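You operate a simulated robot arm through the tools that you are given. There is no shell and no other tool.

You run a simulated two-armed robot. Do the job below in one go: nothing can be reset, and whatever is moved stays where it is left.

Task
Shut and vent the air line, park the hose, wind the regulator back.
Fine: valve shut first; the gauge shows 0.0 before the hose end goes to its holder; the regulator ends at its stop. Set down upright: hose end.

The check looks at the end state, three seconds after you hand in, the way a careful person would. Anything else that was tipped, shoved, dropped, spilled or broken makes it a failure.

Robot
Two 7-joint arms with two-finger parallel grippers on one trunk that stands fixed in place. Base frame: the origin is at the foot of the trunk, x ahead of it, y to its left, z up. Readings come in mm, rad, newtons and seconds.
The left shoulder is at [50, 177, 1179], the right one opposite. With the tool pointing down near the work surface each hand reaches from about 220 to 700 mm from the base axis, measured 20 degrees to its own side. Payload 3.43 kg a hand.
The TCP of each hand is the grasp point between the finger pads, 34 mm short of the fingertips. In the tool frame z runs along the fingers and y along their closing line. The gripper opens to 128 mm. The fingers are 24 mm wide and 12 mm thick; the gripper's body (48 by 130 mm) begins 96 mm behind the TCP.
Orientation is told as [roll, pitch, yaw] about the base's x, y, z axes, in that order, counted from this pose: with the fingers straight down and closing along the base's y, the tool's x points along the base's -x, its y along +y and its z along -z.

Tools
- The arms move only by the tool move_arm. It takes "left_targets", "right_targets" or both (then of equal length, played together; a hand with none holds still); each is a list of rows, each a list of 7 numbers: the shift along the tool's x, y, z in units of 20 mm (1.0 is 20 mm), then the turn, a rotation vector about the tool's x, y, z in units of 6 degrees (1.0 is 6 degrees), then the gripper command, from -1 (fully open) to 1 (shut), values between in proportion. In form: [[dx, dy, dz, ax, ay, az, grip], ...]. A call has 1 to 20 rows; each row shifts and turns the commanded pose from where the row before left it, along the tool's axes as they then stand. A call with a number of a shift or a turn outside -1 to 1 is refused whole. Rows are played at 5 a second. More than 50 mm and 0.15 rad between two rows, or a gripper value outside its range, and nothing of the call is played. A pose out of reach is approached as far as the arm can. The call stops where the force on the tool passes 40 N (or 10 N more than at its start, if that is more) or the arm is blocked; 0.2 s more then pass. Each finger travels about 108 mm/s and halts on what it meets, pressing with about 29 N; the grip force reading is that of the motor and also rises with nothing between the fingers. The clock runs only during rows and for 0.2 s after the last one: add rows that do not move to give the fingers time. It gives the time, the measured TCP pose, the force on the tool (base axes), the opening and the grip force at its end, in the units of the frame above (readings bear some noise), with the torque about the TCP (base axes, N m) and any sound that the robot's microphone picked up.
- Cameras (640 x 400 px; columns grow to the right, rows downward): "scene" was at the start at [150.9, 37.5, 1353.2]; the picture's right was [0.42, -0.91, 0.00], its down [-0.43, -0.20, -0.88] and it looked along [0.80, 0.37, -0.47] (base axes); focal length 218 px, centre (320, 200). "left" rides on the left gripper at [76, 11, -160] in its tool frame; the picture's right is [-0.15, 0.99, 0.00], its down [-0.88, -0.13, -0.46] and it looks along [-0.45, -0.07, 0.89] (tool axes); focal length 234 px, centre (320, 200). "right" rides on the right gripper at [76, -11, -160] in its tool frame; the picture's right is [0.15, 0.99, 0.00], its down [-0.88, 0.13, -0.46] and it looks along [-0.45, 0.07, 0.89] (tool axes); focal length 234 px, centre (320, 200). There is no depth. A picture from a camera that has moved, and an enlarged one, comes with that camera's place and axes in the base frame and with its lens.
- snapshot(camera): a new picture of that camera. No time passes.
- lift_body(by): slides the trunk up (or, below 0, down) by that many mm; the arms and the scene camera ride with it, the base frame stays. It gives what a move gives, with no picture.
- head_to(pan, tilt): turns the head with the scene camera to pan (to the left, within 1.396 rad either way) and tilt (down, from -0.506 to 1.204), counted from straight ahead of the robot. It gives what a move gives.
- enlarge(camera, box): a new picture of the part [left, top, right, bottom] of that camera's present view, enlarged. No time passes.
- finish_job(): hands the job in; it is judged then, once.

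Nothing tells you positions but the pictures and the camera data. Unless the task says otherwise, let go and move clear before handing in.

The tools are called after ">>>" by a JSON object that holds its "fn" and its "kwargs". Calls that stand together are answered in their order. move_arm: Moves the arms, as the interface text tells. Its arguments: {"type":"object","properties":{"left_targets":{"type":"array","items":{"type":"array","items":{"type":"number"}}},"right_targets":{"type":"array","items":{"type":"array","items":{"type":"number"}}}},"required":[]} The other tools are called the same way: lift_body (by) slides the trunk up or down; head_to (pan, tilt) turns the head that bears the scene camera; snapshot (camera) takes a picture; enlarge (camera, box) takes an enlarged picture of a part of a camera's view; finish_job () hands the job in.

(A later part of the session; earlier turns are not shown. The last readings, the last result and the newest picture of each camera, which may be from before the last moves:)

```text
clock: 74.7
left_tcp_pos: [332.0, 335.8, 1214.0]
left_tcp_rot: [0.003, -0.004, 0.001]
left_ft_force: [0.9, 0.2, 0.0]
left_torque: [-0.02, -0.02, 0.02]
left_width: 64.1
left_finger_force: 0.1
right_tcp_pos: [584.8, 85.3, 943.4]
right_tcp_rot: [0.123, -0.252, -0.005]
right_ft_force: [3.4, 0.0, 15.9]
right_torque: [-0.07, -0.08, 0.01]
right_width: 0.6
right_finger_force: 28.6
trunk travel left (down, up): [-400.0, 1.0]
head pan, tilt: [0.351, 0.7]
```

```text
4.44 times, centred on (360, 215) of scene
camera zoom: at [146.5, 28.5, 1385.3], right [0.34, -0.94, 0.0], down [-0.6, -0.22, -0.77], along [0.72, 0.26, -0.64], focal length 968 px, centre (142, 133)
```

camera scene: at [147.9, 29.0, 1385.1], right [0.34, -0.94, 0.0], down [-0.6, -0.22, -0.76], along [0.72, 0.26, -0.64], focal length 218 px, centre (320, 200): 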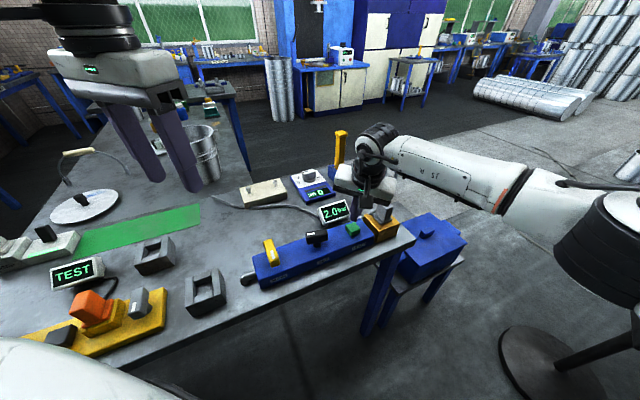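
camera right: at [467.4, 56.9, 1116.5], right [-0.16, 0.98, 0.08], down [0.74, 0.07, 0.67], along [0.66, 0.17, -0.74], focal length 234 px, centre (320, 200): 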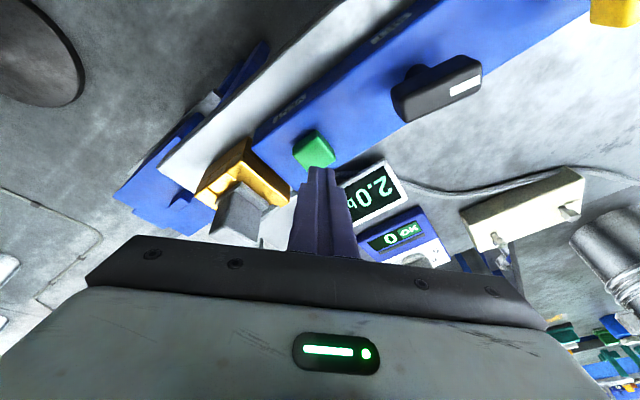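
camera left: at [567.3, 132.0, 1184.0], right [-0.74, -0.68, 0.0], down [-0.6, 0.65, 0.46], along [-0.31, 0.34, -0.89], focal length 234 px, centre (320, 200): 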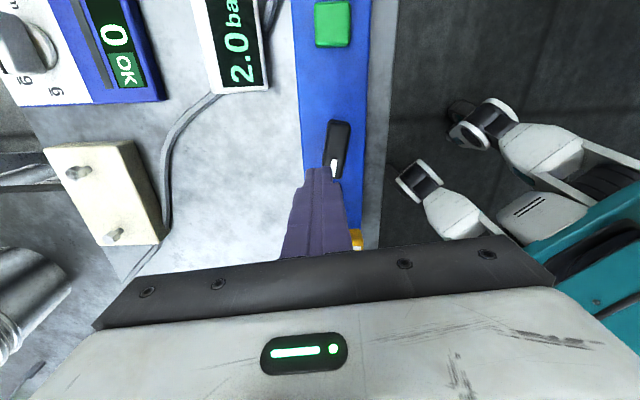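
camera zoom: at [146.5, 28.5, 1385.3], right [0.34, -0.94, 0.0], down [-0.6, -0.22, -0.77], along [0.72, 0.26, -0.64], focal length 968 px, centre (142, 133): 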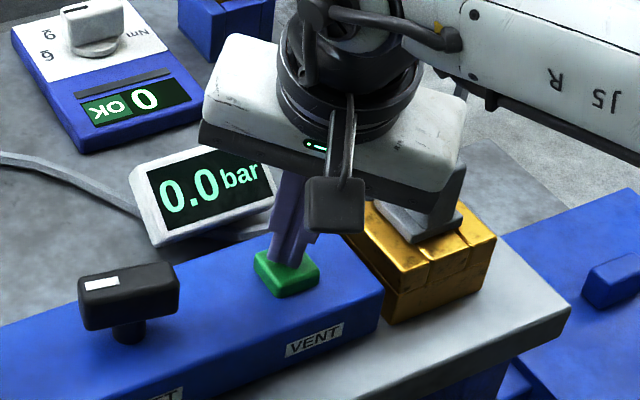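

The gauge shows 0.0. I'll lift straight off the button and check that it stays at 0.0.

>>> {"fn": "move_arm", "kwargs": {"right_targets": [[-0.248, 0.116, -0.96, 0, 0, 0, 1], [-0.248, 0.116, -0.96, 0, 0, 0, 1], [-0.248, 0.116, -0.96, 0, 0, 0, 1], [0, 0, 0, 0, 0, 0, 1], [0, 0, 0, 0, 0, 0, 1], [0, 0, 0, 0, 0, 0, 1]]}}

>>> {"fn": "enlarge", "kwargs": {"camera": "scene", "box": [300, 170, 420, 260]}}

>>> {"fn": "snapshot", "kwargs": {"camera": "right"}}

```text
clock: 76.1
left_tcp_pos: [334.2, 335.2, 1213.3]
left_tcp_rot: [0.001, -0.002, 0.003]
left_ft_force: [-0.5, 1.1, -0.8]
left_torque: [-0.01, -0.03, 0.01]
left_width: 64.1
left_finger_force: 0.0
right_tcp_pos: [586.6, 87.8, 1002.7]
right_tcp_rot: [0.123, -0.248, -0.007]
right_ft_force: [-0.4, 1.3, 0.6]
right_torque: [0.05, -0.01, 0.0]
right_width: 0.0
right_finger_force: 28.9
trunk travel left (down, up): [-400.0, 1.0]
head pan, tilt: [0.351, 0.7]
```

```text
4.44 times, centred on (360, 215) of scene
camera zoom: at [147.9, 28.7, 1385.1], right [0.34, -0.94, 0.0], down [-0.6, -0.22, -0.76], along [0.72, 0.26, -0.64], focal length 968 px, centre (142, 133)
```

zoom: 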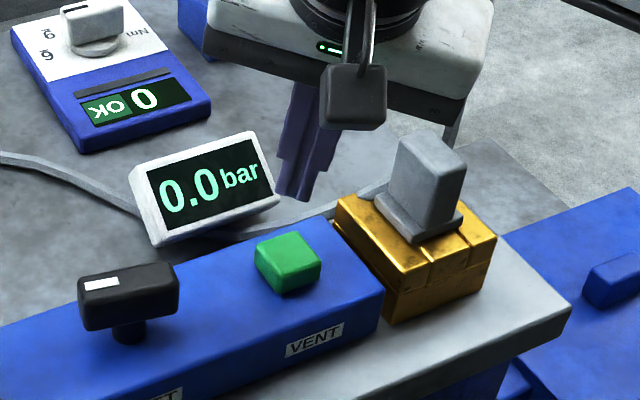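

```text
taken
camera right: at [474.0, 57.5, 1135.3], right [-0.16, 0.98, 0.08], down [0.74, 0.07, 0.67], along [0.65, 0.17, -0.74], focal length 234 px, centre (320, 200)
```

right: 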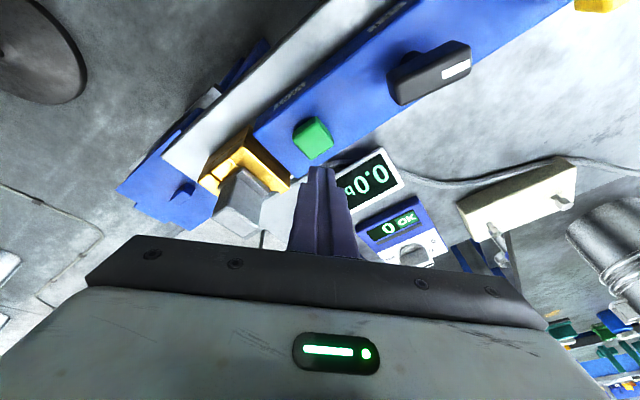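

The gauge stays at 0.0. Before taking the plug I need to know which arm can carry it to holder A, so I'll look at both arms' postures.

>>> {"fn": "head_to", "kwargs": {"pan": -0.7, "tilt": 0.4}}

>>> {"fn": "snapshot", "kwargs": {"camera": "scene"}}

>>> {"fn": "head_to", "kwargs": {"pan": 1.1, "tilt": 0.4}}

>>> {"fn": "snapshot", "kwargs": {"camera": "scene"}}

```text
clock: 77.4
left_tcp_pos: [333.1, 335.4, 1213.2]
left_tcp_rot: [0.001, -0.003, 0.001]
left_ft_force: [-0.2, 0.5, 0.4]
left_torque: [-0.05, -0.02, 0.0]
left_width: 63.9
left_finger_force: 0.0
right_tcp_pos: [586.4, 87.5, 1002.4]
right_tcp_rot: [0.122, -0.248, -0.007]
right_ft_force: [-0.2, -0.1, -0.7]
right_torque: [0.02, -0.02, 0.0]
right_width: 0.1
right_finger_force: 29.2
trunk travel left (down, up): [-400.0, 1.0]
head pan, tilt: [-0.7, 0.4]
```

```text
taken
camera scene: at [139.0, -60.1, 1411.9], right [-0.64, -0.77, 0.0], down [-0.3, 0.25, -0.92], along [0.71, -0.59, -0.39], focal length 218 px, centre (320, 200)
```

scene: 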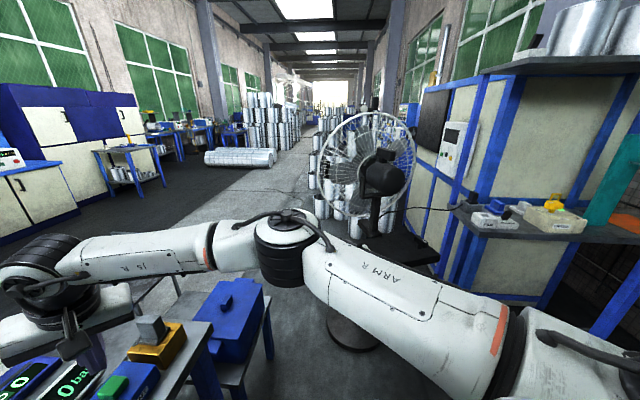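

```text
clock: 79.2
left_tcp_pos: [333.0, 335.9, 1213.6]
left_tcp_rot: [0.002, -0.002, 0.002]
left_ft_force: [-0.5, 0.3, 0.5]
left_torque: [0.01, 0.0, 0.0]
left_width: 63.9
left_finger_force: 0.0
right_tcp_pos: [585.7, 87.8, 1003.0]
right_tcp_rot: [0.122, -0.252, -0.007]
right_ft_force: [-0.1, -0.8, 0.6]
right_torque: [-0.02, -0.01, 0.0]
right_width: 0.2
right_finger_force: 29.0
trunk travel left (down, up): [-400.0, 1.0]
head pan, tilt: [1.1, 0.4]
```

```text
taken
camera scene: at [110.2, 82.0, 1412.0], right [0.89, -0.45, 0.0], down [-0.18, -0.35, -0.92], along [0.42, 0.82, -0.39], focal length 218 px, centre (320, 200)
```

scene: 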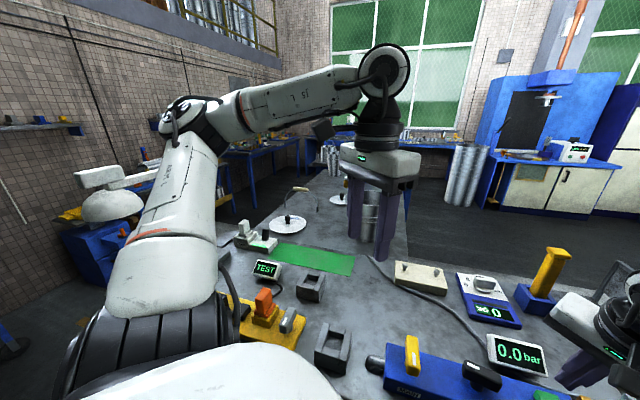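

Now it is clear: the right upper arm points straight ahead and reaches well, but it can't swing inward to holder A. The left elbow is held high and outward, which limits its forward reach. I'll retract the right arm and try to coax the left elbow forward by bringing the left hand inward close to the body, as the right arm did at the start.

>>> {"fn": "move_arm", "kwargs": {"right_targets": [[0.537, -0.916, -0.985, 0, 0, 0, 1], [0.537, -0.916, -0.985, 0, 0, 0, 1], [0.537, -0.916, -0.985, 0, 0, 0, 1], [0.537, -0.916, -0.985, 0, 0, 0, 1], [0.537, -0.916, -0.985, 0, 0, 0, 0], [0.537, -0.916, -0.985, 0, 0, 0, 0], [0.537, -0.916, -0.985, 0, 0, 0, 0], [0.537, -0.916, -0.985, 0, 0, 0, 0], [0.537, -0.916, -0.985, 0, 0, 0, 0], [0.537, -0.916, -0.985, 0, 0, 0, 0], [0.537, -0.916, -0.985, 0, 0, 0, 0], [0.537, -0.916, -0.985, 0, 0, 0, 0], [0.537, -0.916, -0.985, 0, 0, 0, 0], [0.537, -0.916, -0.985, 0, 0, 0, 0], [0.537, -0.916, -0.985, 0, 0, 0, 0], [0.537, -0.916, -0.985, 0, 0, 0, 0], [0.537, -0.916, -0.985, 0, 0, 0, 0], [0.537, -0.916, -0.985, 0, 0, 0, 0]]}}

>>> {"fn": "move_arm", "kwargs": {"left_targets": [[-0.1, -1, 0, 0, 0, 0, 0], [-0.1, -1, 0, 0, 0, 0, 0], [-0.1, -1, 0, 0, 0, 0, 0], [-0.1, -1, 0, 0, 0, 0, 0], [-0.1, -1, 0, 0, 0, 0, 0], [-0.1, -1, 0, 0, 0, 0, 0], [-0.1, -1, 0, 0, 0, 0, 0], [-0.1, -1, 0, 0, 0, 0, 0], [-0.1, -1, 0, 0, 0, 0, 0]]}}

>>> {"fn": "snapshot", "kwargs": {"camera": "scene"}}

```text
clock: 83.0
left_tcp_pos: [332.8, 335.3, 1213.3]
left_tcp_rot: [0.001, -0.004, 0.001]
left_ft_force: [-0.6, -1.2, 0.0]
left_torque: [0.0, 0.01, -0.01]
left_width: 63.9
left_finger_force: 0.0
right_tcp_pos: [317.2, -282.0, 1256.4]
right_tcp_rot: [0.122, -0.251, -0.006]
right_ft_force: [-0.1, 0.4, -0.4]
right_torque: [0.0, -0.01, -0.02]
right_width: 64.1
right_finger_force: 0.0
trunk travel left (down, up): [-400.0, 1.0]
head pan, tilt: [1.1, 0.4]
```

```text
clock: 85.0
left_tcp_pos: [352.1, 155.6, 1212.8]
left_tcp_rot: [0.001, -0.003, 0.002]
left_ft_force: [0.5, -0.9, -0.3]
left_torque: [-0.06, 0.01, 0.04]
left_width: 63.7
left_finger_force: 0.0
right_tcp_pos: [319.3, -281.8, 1255.5]
right_tcp_rot: [0.122, -0.25, -0.007]
right_ft_force: [-0.3, -0.5, 0.4]
right_torque: [0.02, 0.05, 0.0]
right_width: 64.0
right_finger_force: 0.0
trunk travel left (down, up): [-400.0, 1.0]
head pan, tilt: [1.1, 0.4]
```

```text
taken
camera scene: at [110.7, 82.0, 1411.9], right [0.89, -0.45, 0.0], down [-0.18, -0.35, -0.92], along [0.42, 0.82, -0.39], focal length 218 px, centre (320, 200)
```

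scene: 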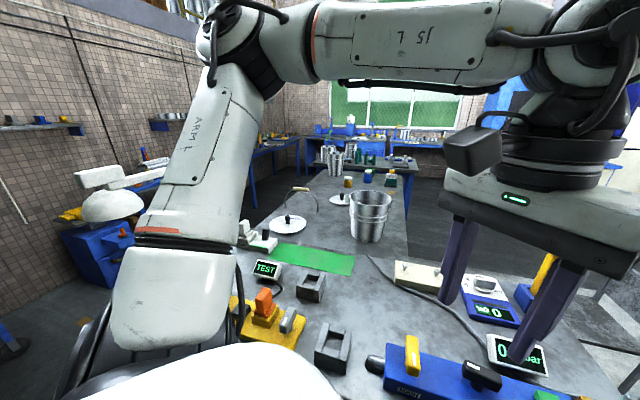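

>>> {"fn": "head_to", "kwargs": {"pan": -1.1, "tilt": 0.4}}

>>> {"fn": "snapshot", "kwargs": {"camera": "scene"}}

```text
clock: 87.1
left_tcp_pos: [351.4, 156.1, 1213.7]
left_tcp_rot: [0.001, -0.002, 0.003]
left_ft_force: [-0.2, 0.6, -0.4]
left_torque: [0.02, -0.01, 0.01]
left_width: 64.3
left_finger_force: 0.0
right_tcp_pos: [317.8, -281.8, 1255.7]
right_tcp_rot: [0.123, -0.249, -0.008]
right_ft_force: [-0.4, 0.2, -0.8]
right_torque: [0.0, 0.0, 0.02]
right_width: 64.0
right_finger_force: 0.1
trunk travel left (down, up): [-400.0, 1.0]
head pan, tilt: [-1.1, 0.4]
```

```text
taken
camera scene: at [110.2, -83.0, 1412.0], right [-0.89, -0.45, 0.0], down [-0.18, 0.35, -0.92], along [0.42, -0.82, -0.39], focal length 218 px, centre (320, 200)
```

scene: 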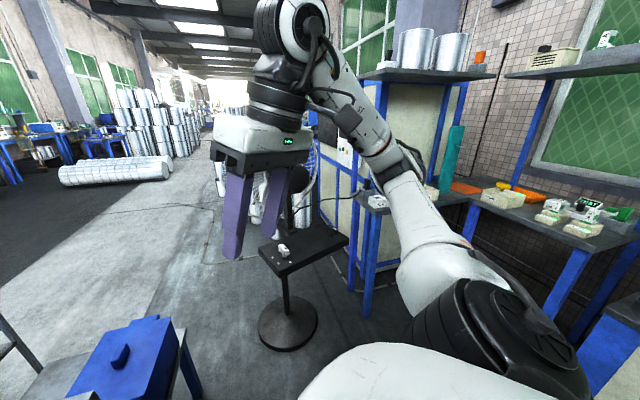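

The left elbow rides even higher when the hand is inward. I'll test the left arm with the fingers tilted about 20° outward and toward the plug, which keeps the wrist closer in, moving forward through free air and watching for limits.

>>> {"fn": "head_to", "kwargs": {"pan": 0.9, "tilt": 0.4}}

>>> {"fn": "move_arm", "kwargs": {"left_targets": [[0, 0, 0, 0, 0, -1, 0], [0, 0, 0, 0, 0, -1, 0], [0, 0, 0, 0, 0, -1, 0], [0, 0, 0, 0, 0, -1, 0], [0, 0, 0, 0, 0, -1, 0], [0, 0, 0, 0, 0, -1, 0], [0, 0, 0, 0, 0, -1, 0], [0, 0, 0, 0, 0, -1, 0], [0, 0, 0, 0, 0, -1, 0], [0, 0, 0, 0, 0, -1, 0], [0, 0, 0, 0, 0, -1, 0], [0, 0, 0, 0, 0, -1, 0], [0, 0, 0, 0, 0, -1, 0], [0, 0, 0, 0, 0, -1, 0], [0, 0, 0, 0, 0, -1, 0]]}}

>>> {"fn": "snapshot", "kwargs": {"camera": "scene"}}

```text
clock: 89.0
left_tcp_pos: [350.6, 156.6, 1213.5]
left_tcp_rot: [0.002, -0.002, 0.004]
left_ft_force: [0.1, 0.0, 0.5]
left_torque: [0.0, -0.02, -0.02]
left_width: 64.2
left_finger_force: 0.0
right_tcp_pos: [318.5, -281.9, 1255.1]
right_tcp_rot: [0.122, -0.249, -0.007]
right_ft_force: [0.2, 0.0, -0.2]
right_torque: [0.03, 0.01, -0.03]
right_width: 64.1
right_finger_force: 0.2
trunk travel left (down, up): [-400.0, 1.0]
head pan, tilt: [0.901, 0.4]
```

```text
clock: 92.2
left_tcp_pos: [351.1, 155.1, 1212.6]
left_tcp_rot: [-0.002, -0.002, 1.573]
left_ft_force: [0.5, 0.4, -0.3]
left_torque: [0.0, -0.02, 0.01]
left_width: 64.0
left_finger_force: 0.0
right_tcp_pos: [318.3, -282.1, 1255.2]
right_tcp_rot: [0.121, -0.249, -0.008]
right_ft_force: [1.0, -0.1, 0.3]
right_torque: [0.0, -0.02, 0.01]
right_width: 63.9
right_finger_force: 0.1
trunk travel left (down, up): [-400.0, 1.0]
head pan, tilt: [0.901, 0.4]
```

```text
taken
camera scene: at [125.6, 72.1, 1412.0], right [0.78, -0.62, 0.0], down [-0.24, -0.3, -0.92], along [0.57, 0.72, -0.39], focal length 218 px, centre (320, 200)
```

scene: 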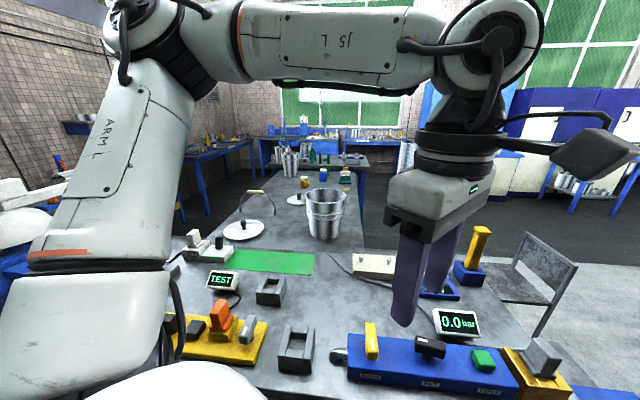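

The left elbow is raised high in this posture. To learn whether both arms behave alike, I'll put the right arm in the mirrored pose and compare.

>>> {"fn": "move_arm", "kwargs": {"right_targets": [[0, 0, 0, 0.39, 0.79, 0, 0], [0, 0, 0, 0.39, 0.79, 0, 0], [0, 0, 0, 0.39, 0.79, 0, 0], [-0.24, 0.9, 0.3, 0, 0, 0, 0], [-0.24, 0.9, 0.3, 0, 0, 0, 0], [-0.24, 0.9, 0.3, 0, 0, 0, 0], [-0.24, 0.9, 0.3, 0, 0, 0, 0], [-0.24, 0.9, 0.3, 0, 0, 0, 0], [-0.24, 0.9, 0.3, 0, 0, 0, 0], [-0.24, 0.9, 0.3, 0, 0, 0, 0]]}}

>>> {"fn": "head_to", "kwargs": {"pan": -0.9, "tilt": 0.4}}

>>> {"fn": "snapshot", "kwargs": {"camera": "scene"}}

```text
clock: 94.4
left_tcp_pos: [353.1, 156.1, 1212.1]
left_tcp_rot: [-0.002, -0.001, 1.575]
left_ft_force: [-0.4, 1.1, -0.1]
left_torque: [-0.01, 0.01, -0.02]
left_width: 64.1
left_finger_force: 0.0
right_tcp_pos: [352.8, -155.6, 1214.3]
right_tcp_rot: [-0.003, -0.004, 0.009]
right_ft_force: [-0.3, 0.3, -0.1]
right_torque: [-0.02, 0.02, 0.0]
right_width: 64.2
right_finger_force: 0.1
trunk travel left (down, up): [-400.0, 1.0]
head pan, tilt: [0.901, 0.4]
```

```text
clock: 96.2
left_tcp_pos: [351.9, 155.6, 1213.6]
left_tcp_rot: [-0.001, -0.002, 1.573]
left_ft_force: [-0.1, 1.3, 1.0]
left_torque: [0.0, 0.02, -0.02]
left_width: 63.7
left_finger_force: 0.0
right_tcp_pos: [353.2, -156.1, 1214.1]
right_tcp_rot: [-0.005, -0.003, 0.01]
right_ft_force: [-0.2, 0.0, -0.4]
right_torque: [0.06, -0.02, 0.01]
right_width: 64.2
right_finger_force: 0.0
trunk travel left (down, up): [-400.0, 1.0]
head pan, tilt: [-0.901, 0.4]
```

```text
taken
camera scene: at [125.7, -73.0, 1412.0], right [-0.78, -0.62, 0.0], down [-0.24, 0.3, -0.92], along [0.57, -0.72, -0.39], focal length 218 px, centre (320, 200)
```

scene: 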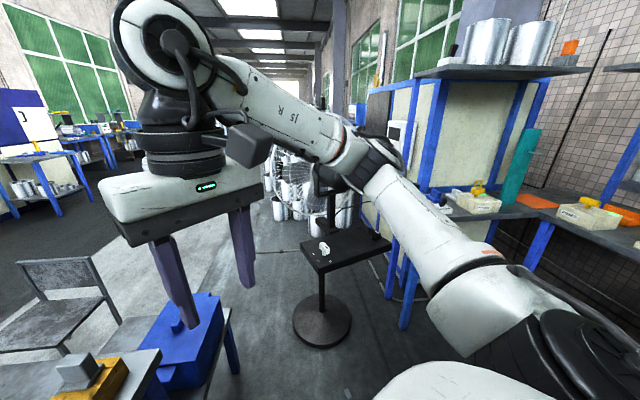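

The right elbow sits lower and further forward than the left one, so the two arms are in different postures. I'll move the right arm aside and test the left with yaw 135° and a 20° tilt toward the plug.

>>> {"fn": "move_arm", "kwargs": {"right_targets": [[0.15, -0.9, -0.3, 0, 0, 0, 0], [0.15, -0.9, -0.3, 0, 0, 0, 0], [0.15, -0.9, -0.3, 0, 0, 0, 0], [0.15, -0.9, -0.3, 0, 0, 0, 0], [0.15, -0.9, -0.3, 0, 0, 0, 0], [0.15, -0.9, -0.3, 0, 0, 0, 0], [0.15, -0.9, -0.3, 0, 0, 0, 0]], "left_targets": [[0, 0, 0, 0, 0, -1, 0], [0, 0, 0, 0, 0, -1, 0], [0, 0, 0, 0, 0, -1, 0], [0, 0, 0, 0, 0, -1, 0], [0, 0, 0, 0, 0, -1, 0], [0, 0, 0, 0, 0, -1, 0], [0, 0, 0, 0, 0, -1, 0]]}}

>>> {"fn": "move_arm", "kwargs": {"left_targets": [[0, 0, 0, 0, 0, -0.5, 0], [0, 0, 0, 0, 0.84, 0, 0], [0, 0, 0, 0, 0.83, 0, 0], [0, 0, 0, 0, 0.83, 0, 0], [0, 0, 0, 0, 0.83, 0, 0]]}}

>>> {"fn": "move_arm", "kwargs": {"left_targets": [[0.88, -0.42, 0.94, 0, 0, 0, 0], [0.88, -0.42, 0.94, 0, 0, 0, 0], [0.88, -0.42, 0.94, 0, 0, 0, 0], [0.88, -0.42, 0.94, 0, 0, 0, 0], [0.88, -0.42, 0.94, 0, 0, 0, 0], [0.88, -0.42, 0.94, 0, 0, 0, 0], [0.88, -0.42, 0.94, 0, 0, 0, 0], [0.88, -0.42, 0.94, 0, 0, 0, 0]]}}

>>> {"fn": "head_to", "kwargs": {"pan": 0.9, "tilt": 0.4}}

>>> {"fn": "snapshot", "kwargs": {"camera": "scene"}}

```text
clock: 97.8
left_tcp_pos: [351.6, 155.9, 1213.2]
left_tcp_rot: [-0.004, -0.001, 2.306]
left_ft_force: [-0.1, 0.4, -0.3]
left_torque: [-0.01, 0.0, 0.02]
left_width: 64.2
left_finger_force: 0.1
right_tcp_pos: [331.2, -283.5, 1256.6]
right_tcp_rot: [-0.003, -0.005, 0.008]
right_ft_force: [-0.2, 0.0, -0.1]
right_torque: [0.0, -0.01, 0.04]
right_width: 63.9
right_finger_force: 0.0
trunk travel left (down, up): [-400.0, 1.0]
head pan, tilt: [-0.901, 0.4]
```

```text
clock: 99.0
left_tcp_pos: [351.9, 155.2, 1212.3]
left_tcp_rot: [0.0, 0.353, 2.358]
left_ft_force: [-0.6, -0.3, -0.5]
left_torque: [0.01, 0.02, 0.02]
left_width: 63.9
left_finger_force: 0.1
right_tcp_pos: [330.4, -281.7, 1257.2]
right_tcp_rot: [-0.004, -0.004, 0.008]
right_ft_force: [-0.3, 0.0, 0.3]
right_torque: [0.02, 0.06, 0.01]
right_width: 63.8
right_finger_force: 0.1
trunk travel left (down, up): [-400.0, 1.0]
head pan, tilt: [-0.901, 0.4]
```

```text
clock: 100.8
left_tcp_pos: [522.2, 86.4, 1119.8]
left_tcp_rot: [-0.004, 0.354, 2.356]
left_ft_force: [-0.1, 0.5, -0.4]
left_torque: [0.02, -0.02, 0.01]
left_width: 64.1
left_finger_force: 0.2
left hand out of reach, approached as far as the arm can: row 8
right_tcp_pos: [331.0, -281.3, 1256.9]
right_tcp_rot: [-0.004, -0.006, 0.009]
right_ft_force: [0.5, 0.6, -0.3]
right_torque: [0.02, -0.03, 0.03]
right_width: 64.1
right_finger_force: 0.0
trunk travel left (down, up): [-400.0, 1.0]
head pan, tilt: [-0.901, 0.4]
```

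```text
clock: 102.6
left_tcp_pos: [521.4, 86.8, 1120.4]
left_tcp_rot: [-0.001, 0.352, 2.356]
left_ft_force: [-0.1, -0.4, -0.2]
left_torque: [0.01, -0.02, -0.03]
left_width: 64.1
left_finger_force: 0.1
right_tcp_pos: [331.7, -281.6, 1257.2]
right_tcp_rot: [-0.003, -0.004, 0.009]
right_ft_force: [-0.3, 0.2, -0.8]
right_torque: [0.0, -0.04, 0.02]
right_width: 64.1
right_finger_force: 0.0
trunk travel left (down, up): [-400.0, 1.0]
head pan, tilt: [0.901, 0.4]
```

```text
taken
camera scene: at [125.7, 72.1, 1412.0], right [0.78, -0.62, 0.0], down [-0.24, -0.3, -0.92], along [0.57, 0.72, -0.39], focal length 218 px, centre (320, 200)
```

scene: 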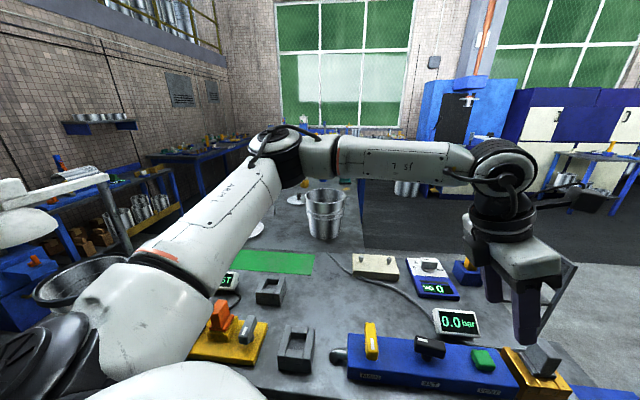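

The same stall occurs each time the elbow sits at one spot, so approaching from the inside seems to trap it. I'll instead go out to the left, stretch the arm forward there, and then sweep inward along an extended arc.

>>> {"fn": "move_arm", "kwargs": {"left_targets": [[-0.962, -0.295, -0.495, 0, 0, 0, 0], [-0.962, -0.295, -0.495, 0, 0, 0, 0], [-0.962, -0.295, -0.495, 0, 0, 0, 0], [-0.962, -0.295, -0.495, 0, 0, 0, 0], [-0.962, -0.295, -0.495, 0, 0, 0, 0], [-0.962, -0.295, -0.495, 0, 0, 0, 0], [-0.962, -0.295, -0.495, 0, 0, 0, 0], [-0.962, -0.295, -0.495, 0, 0, 0, 0], [-0.962, -0.295, -0.495, 0, 0, 0, 0], [-0.962, -0.295, -0.495, 0, 0, 0, 0], [-0.962, -0.295, -0.495, 0, 0, 0, 0]]}}

>>> {"fn": "move_arm", "kwargs": {"left_targets": [[0.238, -0.943, 0.264, 0, 0, 0, 0], [0.238, -0.943, 0.264, 0, 0, 0, 0], [0.238, -0.943, 0.264, 0, 0, 0, 0], [0.238, -0.943, 0.264, 0, 0, 0, 0], [0.238, -0.943, 0.264, 0, 0, 0, 0], [0.238, -0.943, 0.264, 0, 0, 0, 0], [0.238, -0.943, 0.264, 0, 0, 0, 0], [0.238, -0.943, 0.264, 0, 0, 0, 0], [0.238, -0.943, 0.264, 0, 0, 0, 0]]}}

>>> {"fn": "snapshot", "kwargs": {"camera": "scene"}}

```text
clock: 105.0
left_tcp_pos: [400.4, 298.2, 1149.6]
left_tcp_rot: [-0.001, 0.35, 2.355]
left_ft_force: [-0.7, -0.4, 0.8]
left_torque: [-0.02, -0.01, 0.03]
left_width: 63.9
left_finger_force: 0.0
right_tcp_pos: [331.1, -282.3, 1257.1]
right_tcp_rot: [-0.002, -0.004, 0.008]
right_ft_force: [0.1, -0.1, 0.3]
right_torque: [-0.03, -0.04, 0.0]
right_width: 63.9
right_finger_force: 0.0
trunk travel left (down, up): [-400.0, 1.0]
head pan, tilt: [0.901, 0.4]
```

```text
clock: 107.0
left_tcp_pos: [563.4, 378.3, 1120.8]
left_tcp_rot: [-0.001, 0.351, 2.357]
left_ft_force: [0.6, 0.7, -0.2]
left_torque: [0.01, 0.03, 0.01]
left_width: 64.0
left_finger_force: 0.1
right_tcp_pos: [332.0, -281.8, 1257.5]
right_tcp_rot: [-0.004, -0.001, 0.009]
right_ft_force: [-0.6, -0.6, -0.5]
right_torque: [0.01, 0.0, -0.01]
right_width: 64.0
right_finger_force: 0.1
trunk travel left (down, up): [-400.0, 1.0]
head pan, tilt: [0.901, 0.4]
```

```text
taken
camera scene: at [126.1, 72.2, 1411.9], right [0.78, -0.62, 0.0], down [-0.24, -0.31, -0.92], along [0.57, 0.72, -0.39], focal length 218 px, centre (320, 200)
```

scene: 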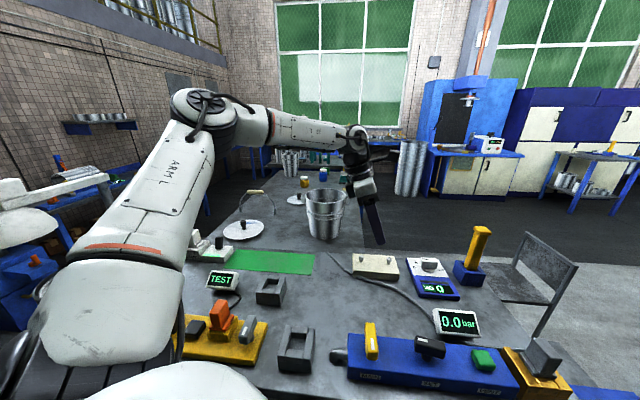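

Reached without trouble. Now the forward and inward sweep.

>>> {"fn": "move_arm", "kwargs": {"left_targets": [[0.995, 0.2, 0.514, 0, 0, 0, 0], [0.995, 0.2, 0.514, 0, 0, 0, 0], [0.995, 0.2, 0.514, 0, 0, 0, 0], [0.995, 0.2, 0.514, 0, 0, 0, 0], [0.995, 0.2, 0.514, 0, 0, 0, 0]]}}

>>> {"fn": "snapshot", "kwargs": {"camera": "scene"}}

```text
clock: 108.2
left_tcp_pos: [629.6, 285.6, 1107.9]
left_tcp_rot: [-0.001, 0.349, 2.359]
left_ft_force: [1.3, 0.2, -0.1]
left_torque: [0.01, 0.02, 0.04]
left_width: 64.0
left_finger_force: 0.1
right_tcp_pos: [331.2, -283.4, 1257.5]
right_tcp_rot: [-0.002, -0.002, 0.009]
right_ft_force: [0.4, 0.2, 0.0]
right_torque: [-0.03, 0.0, -0.02]
right_width: 63.9
right_finger_force: 0.1
trunk travel left (down, up): [-400.0, 1.0]
head pan, tilt: [0.901, 0.4]
```

```text
taken
camera scene: at [126.2, 72.2, 1411.9], right [0.78, -0.62, 0.0], down [-0.24, -0.31, -0.92], along [0.57, 0.72, -0.39], focal length 218 px, centre (320, 200)
```

scene: 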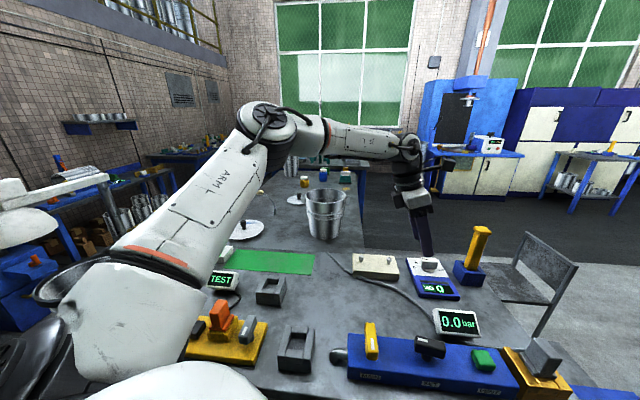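

>>> {"fn": "move_arm", "kwargs": {"left_targets": [[0.902, 0.613, 0.417, 0, 0, 0, 0], [0.902, 0.613, 0.417, 0, 0, 0, 0], [0.902, 0.613, 0.417, 0, 0, 0, 0]]}}

>>> {"fn": "move_arm", "kwargs": {"left_targets": [[0.902, 0.613, 0.417, 0, 0, 0, 0], [0.902, 0.613, 0.417, 0, 0, 0, 0], [0.902, 0.613, 0.417, 0, 0, 0, 0]]}}

>>> {"fn": "snapshot", "kwargs": {"camera": "scene"}}

```text
clock: 109.0
left_tcp_pos: [634.7, 221.6, 1102.6]
left_tcp_rot: [-0.002, 0.351, 2.356]
left_ft_force: [0.0, 0.4, -0.2]
left_torque: [0.06, 0.04, 0.0]
left_width: 64.1
left_finger_force: 0.1
left hand out of reach, approached as far as the arm can: row 3
right_tcp_pos: [331.6, -282.6, 1257.6]
right_tcp_rot: [-0.003, -0.003, 0.008]
right_ft_force: [0.1, 0.2, 0.0]
right_torque: [-0.01, -0.02, -0.01]
right_width: 64.0
right_finger_force: 0.0
trunk travel left (down, up): [-400.0, 1.0]
head pan, tilt: [0.901, 0.4]
```

```text
clock: 109.8
left_tcp_pos: [610.2, 175.3, 1097.8]
left_tcp_rot: [-0.004, 0.353, 2.355]
left_ft_force: [-0.4, -0.7, -0.3]
left_torque: [0.03, 0.0, -0.01]
left_width: 64.1
left_finger_force: 0.1
left hand out of reach, approached as far as the arm can: row 1, 2, 3
right_tcp_pos: [331.2, -283.4, 1257.9]
right_tcp_rot: [-0.004, -0.004, 0.008]
right_ft_force: [0.1, -0.9, 0.1]
right_torque: [0.02, -0.01, 0.02]
right_width: 64.0
right_finger_force: 0.0
trunk travel left (down, up): [-400.0, 1.0]
head pan, tilt: [0.901, 0.4]
```

```text
taken
camera scene: at [125.5, 71.9, 1412.0], right [0.78, -0.62, 0.0], down [-0.24, -0.3, -0.92], along [0.57, 0.72, -0.39], focal length 218 px, centre (320, 200)
```

scene: 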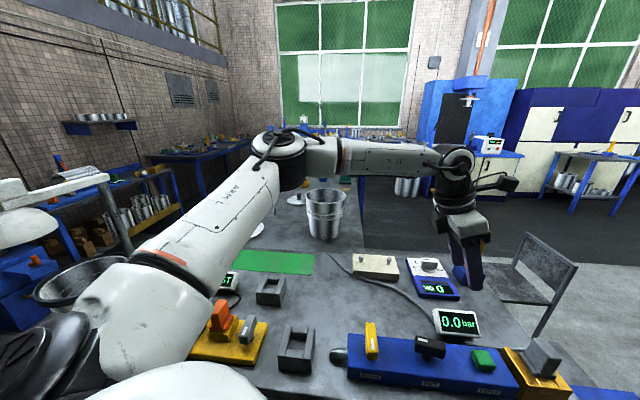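

The left upper arm will not swing further inward from this posture. I'll retract, straighten the hand, and test whether passing through the inward region (the mirror image of the right arm's start) changes the elbow posture.

>>> {"fn": "move_arm", "kwargs": {"left_targets": [[-0.858, 0.53, -0.916, 0, 0, 0, 0], [-0.858, 0.53, -0.916, 0, 0, 0, 0], [-0.858, 0.53, -0.916, 0, 0, 0, 0], [-0.858, 0.53, -0.916, 0, 0, 0, 0], [-0.858, 0.53, -0.916, 0, 0, 0, 0], [-0.858, 0.53, -0.916, 0, 0, 0, 0], [-0.858, 0.53, -0.916, 0, 0, 0, 0], [-0.858, 0.53, -0.916, 0, 0, 0, 0], [-0.858, 0.53, -0.916, 0, 0, 0, 0], [0, 0, 0, 0, -0.84, 0, 0], [0, 0, 0, 0, -0.83, 0, 0], [0, 0, 0, 0, -0.83, 0, 0], [0, 0, 0, 0, -0.83, 0, 0]]}}

>>> {"fn": "move_arm", "kwargs": {"left_targets": [[0, 0, 0, 0, 0, 1, 0], [0, 0, 0, 0, 0, 1, 0], [0, 0, 0, 0, 0, 1, 0], [0, 0, 0, 0, 0, 1, 0], [0, 0, 0, 0, 0, 1, 0], [0, 0, 0, 0, 0, 1, 0], [0, 0, 0, 0, 0, 1, 0], [0, 0, 0, 0, 0, 1, 0], [0, 0, 0, 0, 0, 1, 0], [0, 0, 0, 0, 0, 1, 0], [0, 0, 0, 0, 0, 1, 0], [0, 0, 0, 0, 0, 1, 0], [0, 0, 0, 0, 0, 1, 0], [0, 0, 0, 0, 0, 1, 0], [0, 0, 0, 0, 0, 1, 0], [0, 0, 0, 0, 0, 1, 0], [0, 0, 0, 0, 0, 1, 0], [0, 0, 0, 0, 0, 1, 0], [0, 0, 0, 0, 0, 1, 0], [0, 0, 0, 0, 0, 1, 0]]}}

```text
clock: 112.6
left_tcp_pos: [399.5, 250.5, 1199.1]
left_tcp_rot: [-0.003, -0.002, 2.357]
left_ft_force: [-0.4, 0.0, -0.9]
left_torque: [0.0, -0.03, -0.01]
left_width: 63.9
left_finger_force: 0.0
right_tcp_pos: [332.5, -282.6, 1257.1]
right_tcp_rot: [-0.001, -0.001, 0.008]
right_ft_force: [0.8, 1.2, -0.2]
right_torque: [0.01, -0.03, 0.01]
right_width: 63.9
right_finger_force: 0.0
trunk travel left (down, up): [-400.0, 1.0]
head pan, tilt: [0.901, 0.4]
```

```text
clock: 116.8
left_tcp_pos: [397.3, 251.2, 1199.9]
left_tcp_rot: [0.0, -0.002, 0.262]
left_ft_force: [0.3, -0.1, 1.1]
left_torque: [0.0, 0.0, -0.04]
left_width: 64.2
left_finger_force: 0.1
right_tcp_pos: [332.1, -281.7, 1257.2]
right_tcp_rot: [-0.002, -0.003, 0.007]
right_ft_force: [0.1, 0.2, -0.4]
right_torque: [-0.01, -0.01, 0.0]
right_width: 63.9
right_finger_force: 0.1
trunk travel left (down, up): [-400.0, 1.0]
head pan, tilt: [0.901, 0.4]
```

>>> {"fn": "move_arm", "kwargs": {"left_targets": [[0.385, -0.979, -0.264, 0, 0, 0, 0], [0.385, -0.979, -0.264, 0, 0, 0, 0], [0.385, -0.979, -0.264, 0, 0, 0, 0], [0.385, -0.979, -0.264, 0, 0, 0, 0], [0.385, -0.979, -0.264, 0, 0, 0, 0], [0.385, -0.979, -0.264, 0, 0, 0, 0], [0.385, -0.979, -0.264, 0, 0, 0, 0], [0.385, -0.979, -0.264, 0, 0, 0, 0]]}}

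>>> {"fn": "snapshot", "kwargs": {"camera": "scene"}}

```text
clock: 118.6
left_tcp_pos: [374.0, 125.2, 1226.4]
left_tcp_rot: [-0.002, -0.003, 0.268]
left_ft_force: [-0.5, -0.5, -0.4]
left_torque: [0.01, -0.05, -0.03]
left_width: 64.2
left_finger_force: 0.1
left hand out of reach, approached as far as the arm can: row 6, 7, 8
right_tcp_pos: [332.0, -283.1, 1256.9]
right_tcp_rot: [-0.003, -0.001, 0.01]
right_ft_force: [-0.4, -0.2, -0.1]
right_torque: [0.02, -0.01, 0.01]
right_width: 63.7
right_finger_force: 0.0
trunk travel left (down, up): [-400.0, 1.0]
head pan, tilt: [0.901, 0.4]
```

```text
taken
camera scene: at [125.1, 72.1, 1412.0], right [0.78, -0.62, 0.0], down [-0.24, -0.3, -0.92], along [0.57, 0.72, -0.39], focal length 218 px, centre (320, 200)
```

scene: 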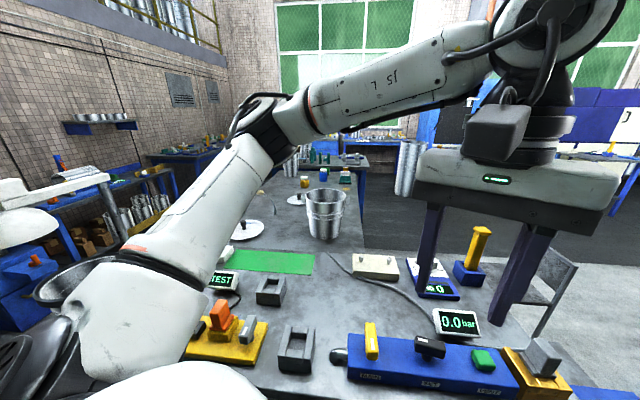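

The left elbow has changed to a lower, more forward posture, like the right arm's. I'll try going forward from here.

>>> {"fn": "move_arm", "kwargs": {"left_targets": [[-0.9, -0.4, 0.84, 0, 0, 0, 0], [-0.9, -0.4, 0.84, 0, 0, 0, 0], [-0.9, -0.4, 0.84, 0, 0, 0, 0], [-0.9, -0.4, 0.84, 0, 0, 0, 0], [-0.9, -0.4, 0.84, 0, 0, 0, 0], [-0.9, -0.4, 0.84, 0, 0, 0, 0]]}}

>>> {"fn": "snapshot", "kwargs": {"camera": "scene"}}

```text
clock: 120.0
left_tcp_pos: [451.0, 144.7, 1165.4]
left_tcp_rot: [-0.004, -0.003, 0.265]
left_ft_force: [-0.4, 0.3, -0.1]
left_torque: [-0.06, 0.02, 0.0]
left_width: 64.3
left_finger_force: 0.0
left hand out of reach, approached as far as the arm can: row 1, 2, 3, 4, 5, 6
right_tcp_pos: [331.6, -282.8, 1256.4]
right_tcp_rot: [-0.006, -0.001, 0.008]
right_ft_force: [0.0, 0.0, -0.6]
right_torque: [-0.01, 0.0, 0.04]
right_width: 64.0
right_finger_force: 0.1
trunk travel left (down, up): [-400.0, 1.0]
head pan, tilt: [0.901, 0.4]
```

```text
taken
camera scene: at [126.1, 72.3, 1411.9], right [0.78, -0.62, 0.0], down [-0.24, -0.31, -0.92], along [0.57, 0.72, -0.39], focal length 218 px, centre (320, 200)
```

scene: 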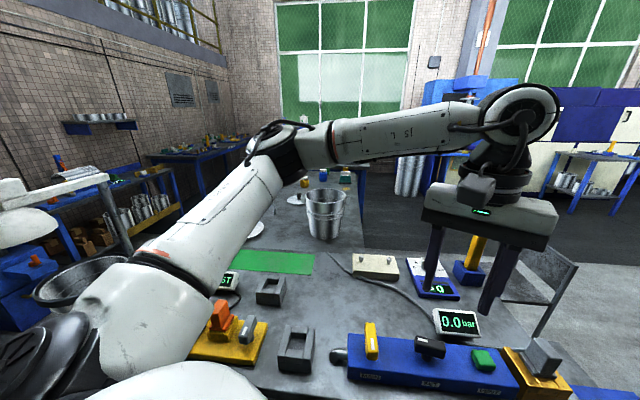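

The stall always happens when the upper arm reaches the same outward angle, so this looks like a shoulder branch issue. I'll try to switch it by drawing the hand back and outward close to the left shoulder, then up and forward again, staying clear of the bench.

>>> {"fn": "move_arm", "kwargs": {"left_targets": [[0.88, 0.43, -0.44, 0, 0, 0, 0], [0.88, 0.43, -0.44, 0, 0, 0, 0], [0.88, 0.43, -0.44, 0, 0, 0, 0], [0.88, 0.43, -0.44, 0, 0, 0, 0], [0.5, 0.83, 0.83, 0, 0, 0, 0], [0.5, 0.83, 0.83, 0, 0, 0, 0], [0.5, 0.83, 0.83, 0, 0, 0, 0], [0.5, 0.83, 0.83, 0, 0, 0, 0], [0.5, 0.83, 0.83, 0, 0, 0, 0], [0.5, 0.83, 0.83, 0, 0, 0, 0]]}}

>>> {"fn": "snapshot", "kwargs": {"camera": "scene"}}

```text
clock: 122.2
left_tcp_pos: [290.9, 239.2, 1100.1]
left_tcp_rot: [0.001, -0.003, 0.262]
left_ft_force: [0.4, 1.1, 0.3]
left_torque: [-0.02, 0.02, -0.01]
left_width: 64.1
left_finger_force: 0.1
right_tcp_pos: [331.8, -282.5, 1256.3]
right_tcp_rot: [-0.003, -0.004, 0.008]
right_ft_force: [0.0, -0.2, 0.1]
right_torque: [0.02, 0.01, 0.0]
right_width: 64.1
right_finger_force: 0.0
trunk travel left (down, up): [-400.0, 1.0]
head pan, tilt: [0.901, 0.4]
```

```text
taken
camera scene: at [125.4, 72.5, 1412.0], right [0.78, -0.62, 0.0], down [-0.24, -0.31, -0.92], along [0.57, 0.72, -0.39], focal length 218 px, centre (320, 200)
```

scene: 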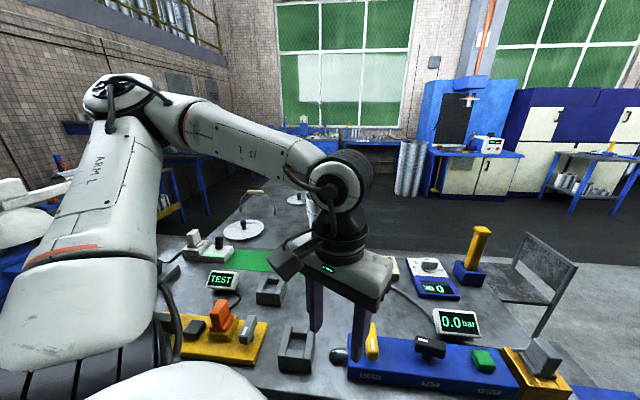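

>>> {"fn": "move_arm", "kwargs": {"left_targets": [[0.35, 0.82, 0.8, 0, 0, 0, 0], [0.35, 0.82, 0.8, 0, 0, 0, 0], [0.35, 0.82, 0.8, 0, 0, 0, 0], [0.35, 0.82, 0.8, 0, 0, 0, 0], [0.35, 0.82, 0.8, 0, 0, 0, 0]]}}

>>> {"fn": "snapshot", "kwargs": {"camera": "scene"}}

```text
clock: 123.4
left_tcp_pos: [262.7, 316.0, 1026.1]
left_tcp_rot: [0.001, 0.0, 0.261]
left_ft_force: [0.2, 1.3, -0.3]
left_torque: [0.0, 0.01, 0.0]
left_width: 63.9
left_finger_force: 0.1
left hand out of reach, approached as far as the arm can: row 3, 4, 5
right_tcp_pos: [331.4, -281.5, 1257.4]
right_tcp_rot: [-0.005, -0.002, 0.01]
right_ft_force: [-0.2, 0.8, -0.3]
right_torque: [-0.03, 0.0, 0.02]
right_width: 64.3
right_finger_force: 0.1
trunk travel left (down, up): [-400.0, 1.0]
head pan, tilt: [0.901, 0.4]
```

```text
taken
camera scene: at [125.6, 73.0, 1411.9], right [0.78, -0.62, 0.0], down [-0.24, -0.31, -0.92], along [0.57, 0.72, -0.39], focal length 218 px, centre (320, 200)
```

scene: 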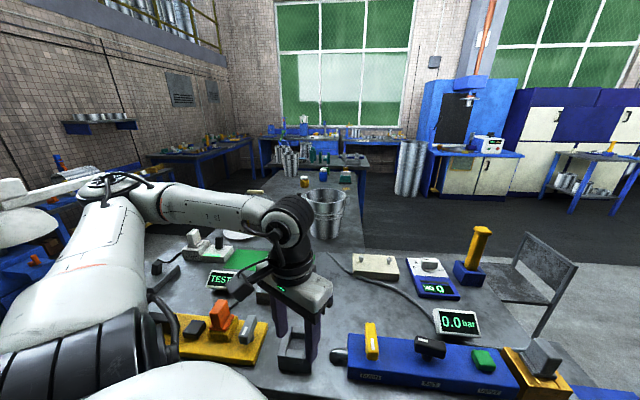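

>>> {"fn": "move_arm", "kwargs": {"left_targets": [[0.31, 0.97, 0.43, 0, 0, 0, 0], [0.31, 0.97, 0.43, 0, 0, 0, 0], [0.31, 0.97, 0.43, 0, 0, 0, 0]]}}

>>> {"fn": "snapshot", "kwargs": {"camera": "scene"}}

```text
clock: 124.2
left_tcp_pos: [235.8, 370.9, 1001.9]
left_tcp_rot: [-0.001, -0.001, 0.264]
left_ft_force: [-0.8, 0.0, 0.1]
left_torque: [0.01, 0.02, 0.0]
left_width: 64.1
left_finger_force: 0.1
left hand out of reach, approached as far as the arm can: row 1, 2
right_tcp_pos: [331.8, -282.1, 1258.5]
right_tcp_rot: [-0.004, -0.003, 0.008]
right_ft_force: [0.4, -0.3, 1.1]
right_torque: [0.0, 0.02, 0.0]
right_width: 64.4
right_finger_force: 0.1
trunk travel left (down, up): [-400.0, 1.0]
head pan, tilt: [0.901, 0.4]
```

```text
taken
camera scene: at [125.3, 72.7, 1412.0], right [0.78, -0.62, 0.0], down [-0.24, -0.31, -0.92], along [0.57, 0.72, -0.39], focal length 218 px, centre (320, 200)
```

scene: 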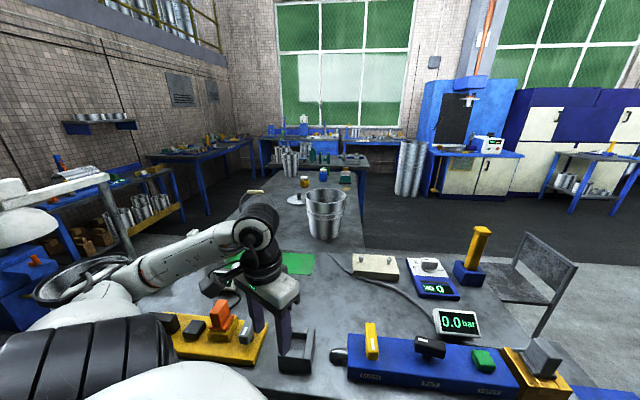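

The elbow has now dropped to the side, at about shoulder height, past the switching point. I'll move forward at low height to bring it round to the front.

>>> {"fn": "move_arm", "kwargs": {"left_targets": [[-0.85, -0.3, 0.31, 0, 0, 0, 0], [-0.85, -0.3, 0.31, 0, 0, 0, 0], [-0.85, -0.3, 0.31, 0, 0, 0, 0], [-0.85, -0.3, 0.31, 0, 0, 0, 0], [-0.85, -0.3, 0.31, 0, 0, 0, 0], [-0.85, -0.3, 0.31, 0, 0, 0, 0]]}}

>>> {"fn": "snapshot", "kwargs": {"camera": "scene"}}

```text
clock: 125.6
left_tcp_pos: [344.5, 359.8, 964.9]
left_tcp_rot: [0.0, -0.002, 0.263]
left_ft_force: [0.3, -1.1, 0.7]
left_torque: [-0.02, -0.01, 0.04]
left_width: 64.0
left_finger_force: 0.1
right_tcp_pos: [331.2, -282.9, 1257.5]
right_tcp_rot: [-0.003, -0.003, 0.008]
right_ft_force: [0.4, 0.3, -0.1]
right_torque: [0.04, -0.02, 0.02]
right_width: 64.1
right_finger_force: 0.1
trunk travel left (down, up): [-400.0, 1.0]
head pan, tilt: [0.901, 0.4]
```

```text
taken
camera scene: at [126.0, 71.5, 1411.9], right [0.78, -0.62, 0.0], down [-0.24, -0.3, -0.92], along [0.57, 0.72, -0.39], focal length 218 px, centre (320, 200)
```

scene: 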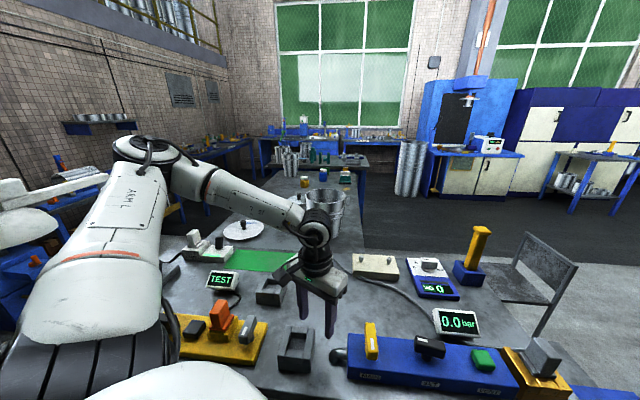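

The elbow swung back up. To switch it properly, the hand must pass low on the robot's left side. First I'll look at whether that space is free.

>>> {"fn": "head_to", "kwargs": {"pan": 1.39, "tilt": 0.9}}

>>> {"fn": "snapshot", "kwargs": {"camera": "scene"}}

>>> {"fn": "snapshot", "kwargs": {"camera": "left"}}

>>> {"fn": "snapshot", "kwargs": {"camera": "right"}}

```text
clock: 126.5
left_tcp_pos: [343.8, 361.4, 964.2]
left_tcp_rot: [0.0, -0.002, 0.263]
left_ft_force: [1.1, -0.8, -1.2]
left_torque: [0.0, 0.0, -0.03]
left_width: 64.1
left_finger_force: 0.0
right_tcp_pos: [331.2, -282.5, 1255.5]
right_tcp_rot: [-0.005, -0.004, 0.009]
right_ft_force: [-0.5, 0.3, 0.3]
right_torque: [-0.03, 0.0, -0.02]
right_width: 64.0
right_finger_force: 0.1
trunk travel left (down, up): [-400.0, 1.0]
head pan, tilt: [1.389, 0.901]
```

```text
taken
camera scene: at [81.8, 73.8, 1369.0], right [0.98, -0.18, 0.0], down [-0.14, -0.77, -0.62], along [0.11, 0.61, -0.78], focal length 218 px, centre (320, 200)
```

scene: 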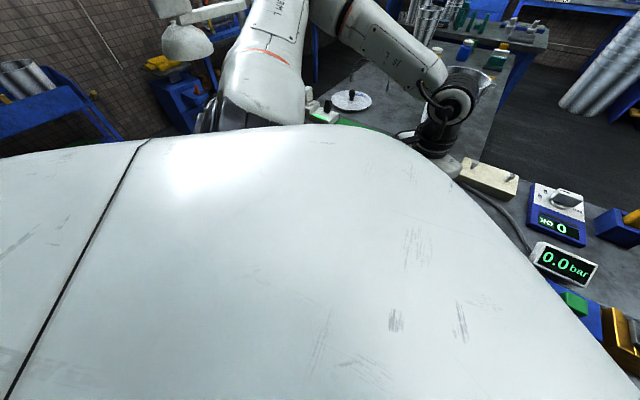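

```text
taken
camera left: at [268.4, 353.8, 1123.1], right [-0.12, 0.99, 0.0], down [0.88, 0.1, 0.46], along [0.45, 0.05, -0.89], focal length 234 px, centre (320, 200)
```

left: 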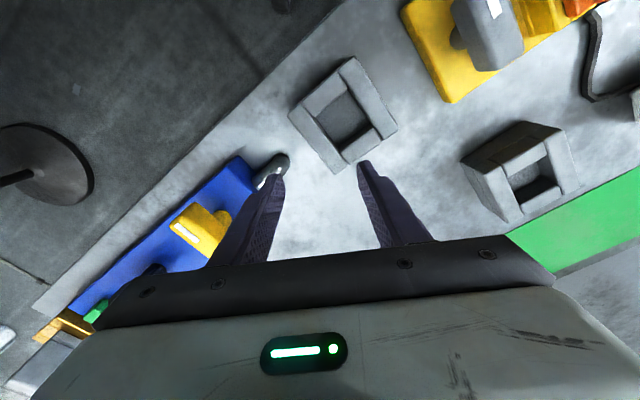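

```text
taken
camera right: at [255.8, -293.6, 1416.2], right [-0.15, 0.99, 0.0], down [0.88, 0.14, 0.46], along [0.45, 0.07, -0.89], focal length 234 px, centre (320, 200)
```

right: 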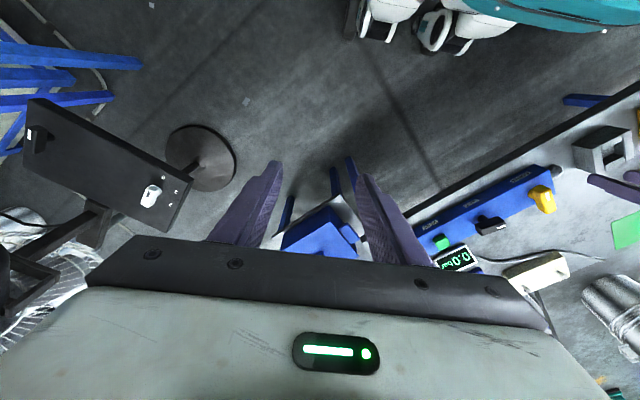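

>>> {"fn": "enlarge", "kwargs": {"camera": "left", "box": [270, 30, 430, 190]}}

>>> {"fn": "enlarge", "kwargs": {"camera": "left", "box": [440, 80, 600, 240]}}

```text
2.50 times, centred on (350, 110) of left
camera zoom: at [268.4, 353.8, 1123.1], right [-0.12, 0.99, 0.0], down [0.88, 0.1, 0.46], along [0.45, 0.05, -0.89], focal length 585 px, centre (245, 425)
```

zoom: 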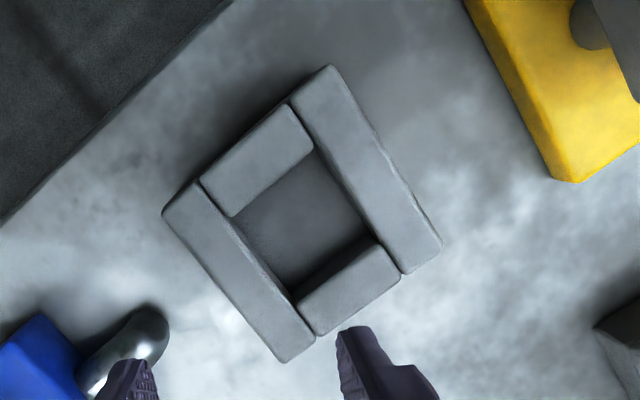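

```text
2.50 times, centred on (520, 160) of left
camera zoom: at [268.4, 353.8, 1123.1], right [-0.12, 0.99, 0.0], down [0.88, 0.1, 0.46], along [0.45, 0.05, -0.89], focal length 585 px, centre (-180, 300)
```

zoom: 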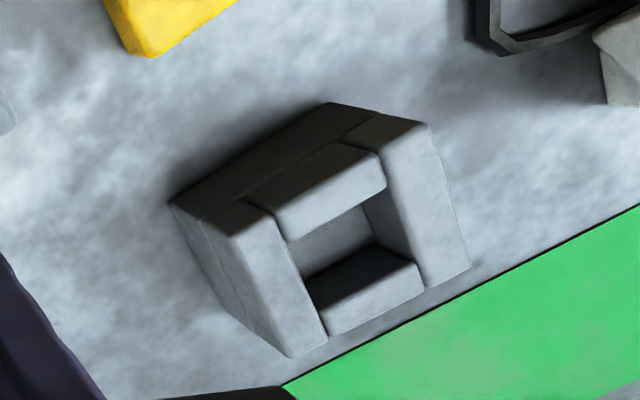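

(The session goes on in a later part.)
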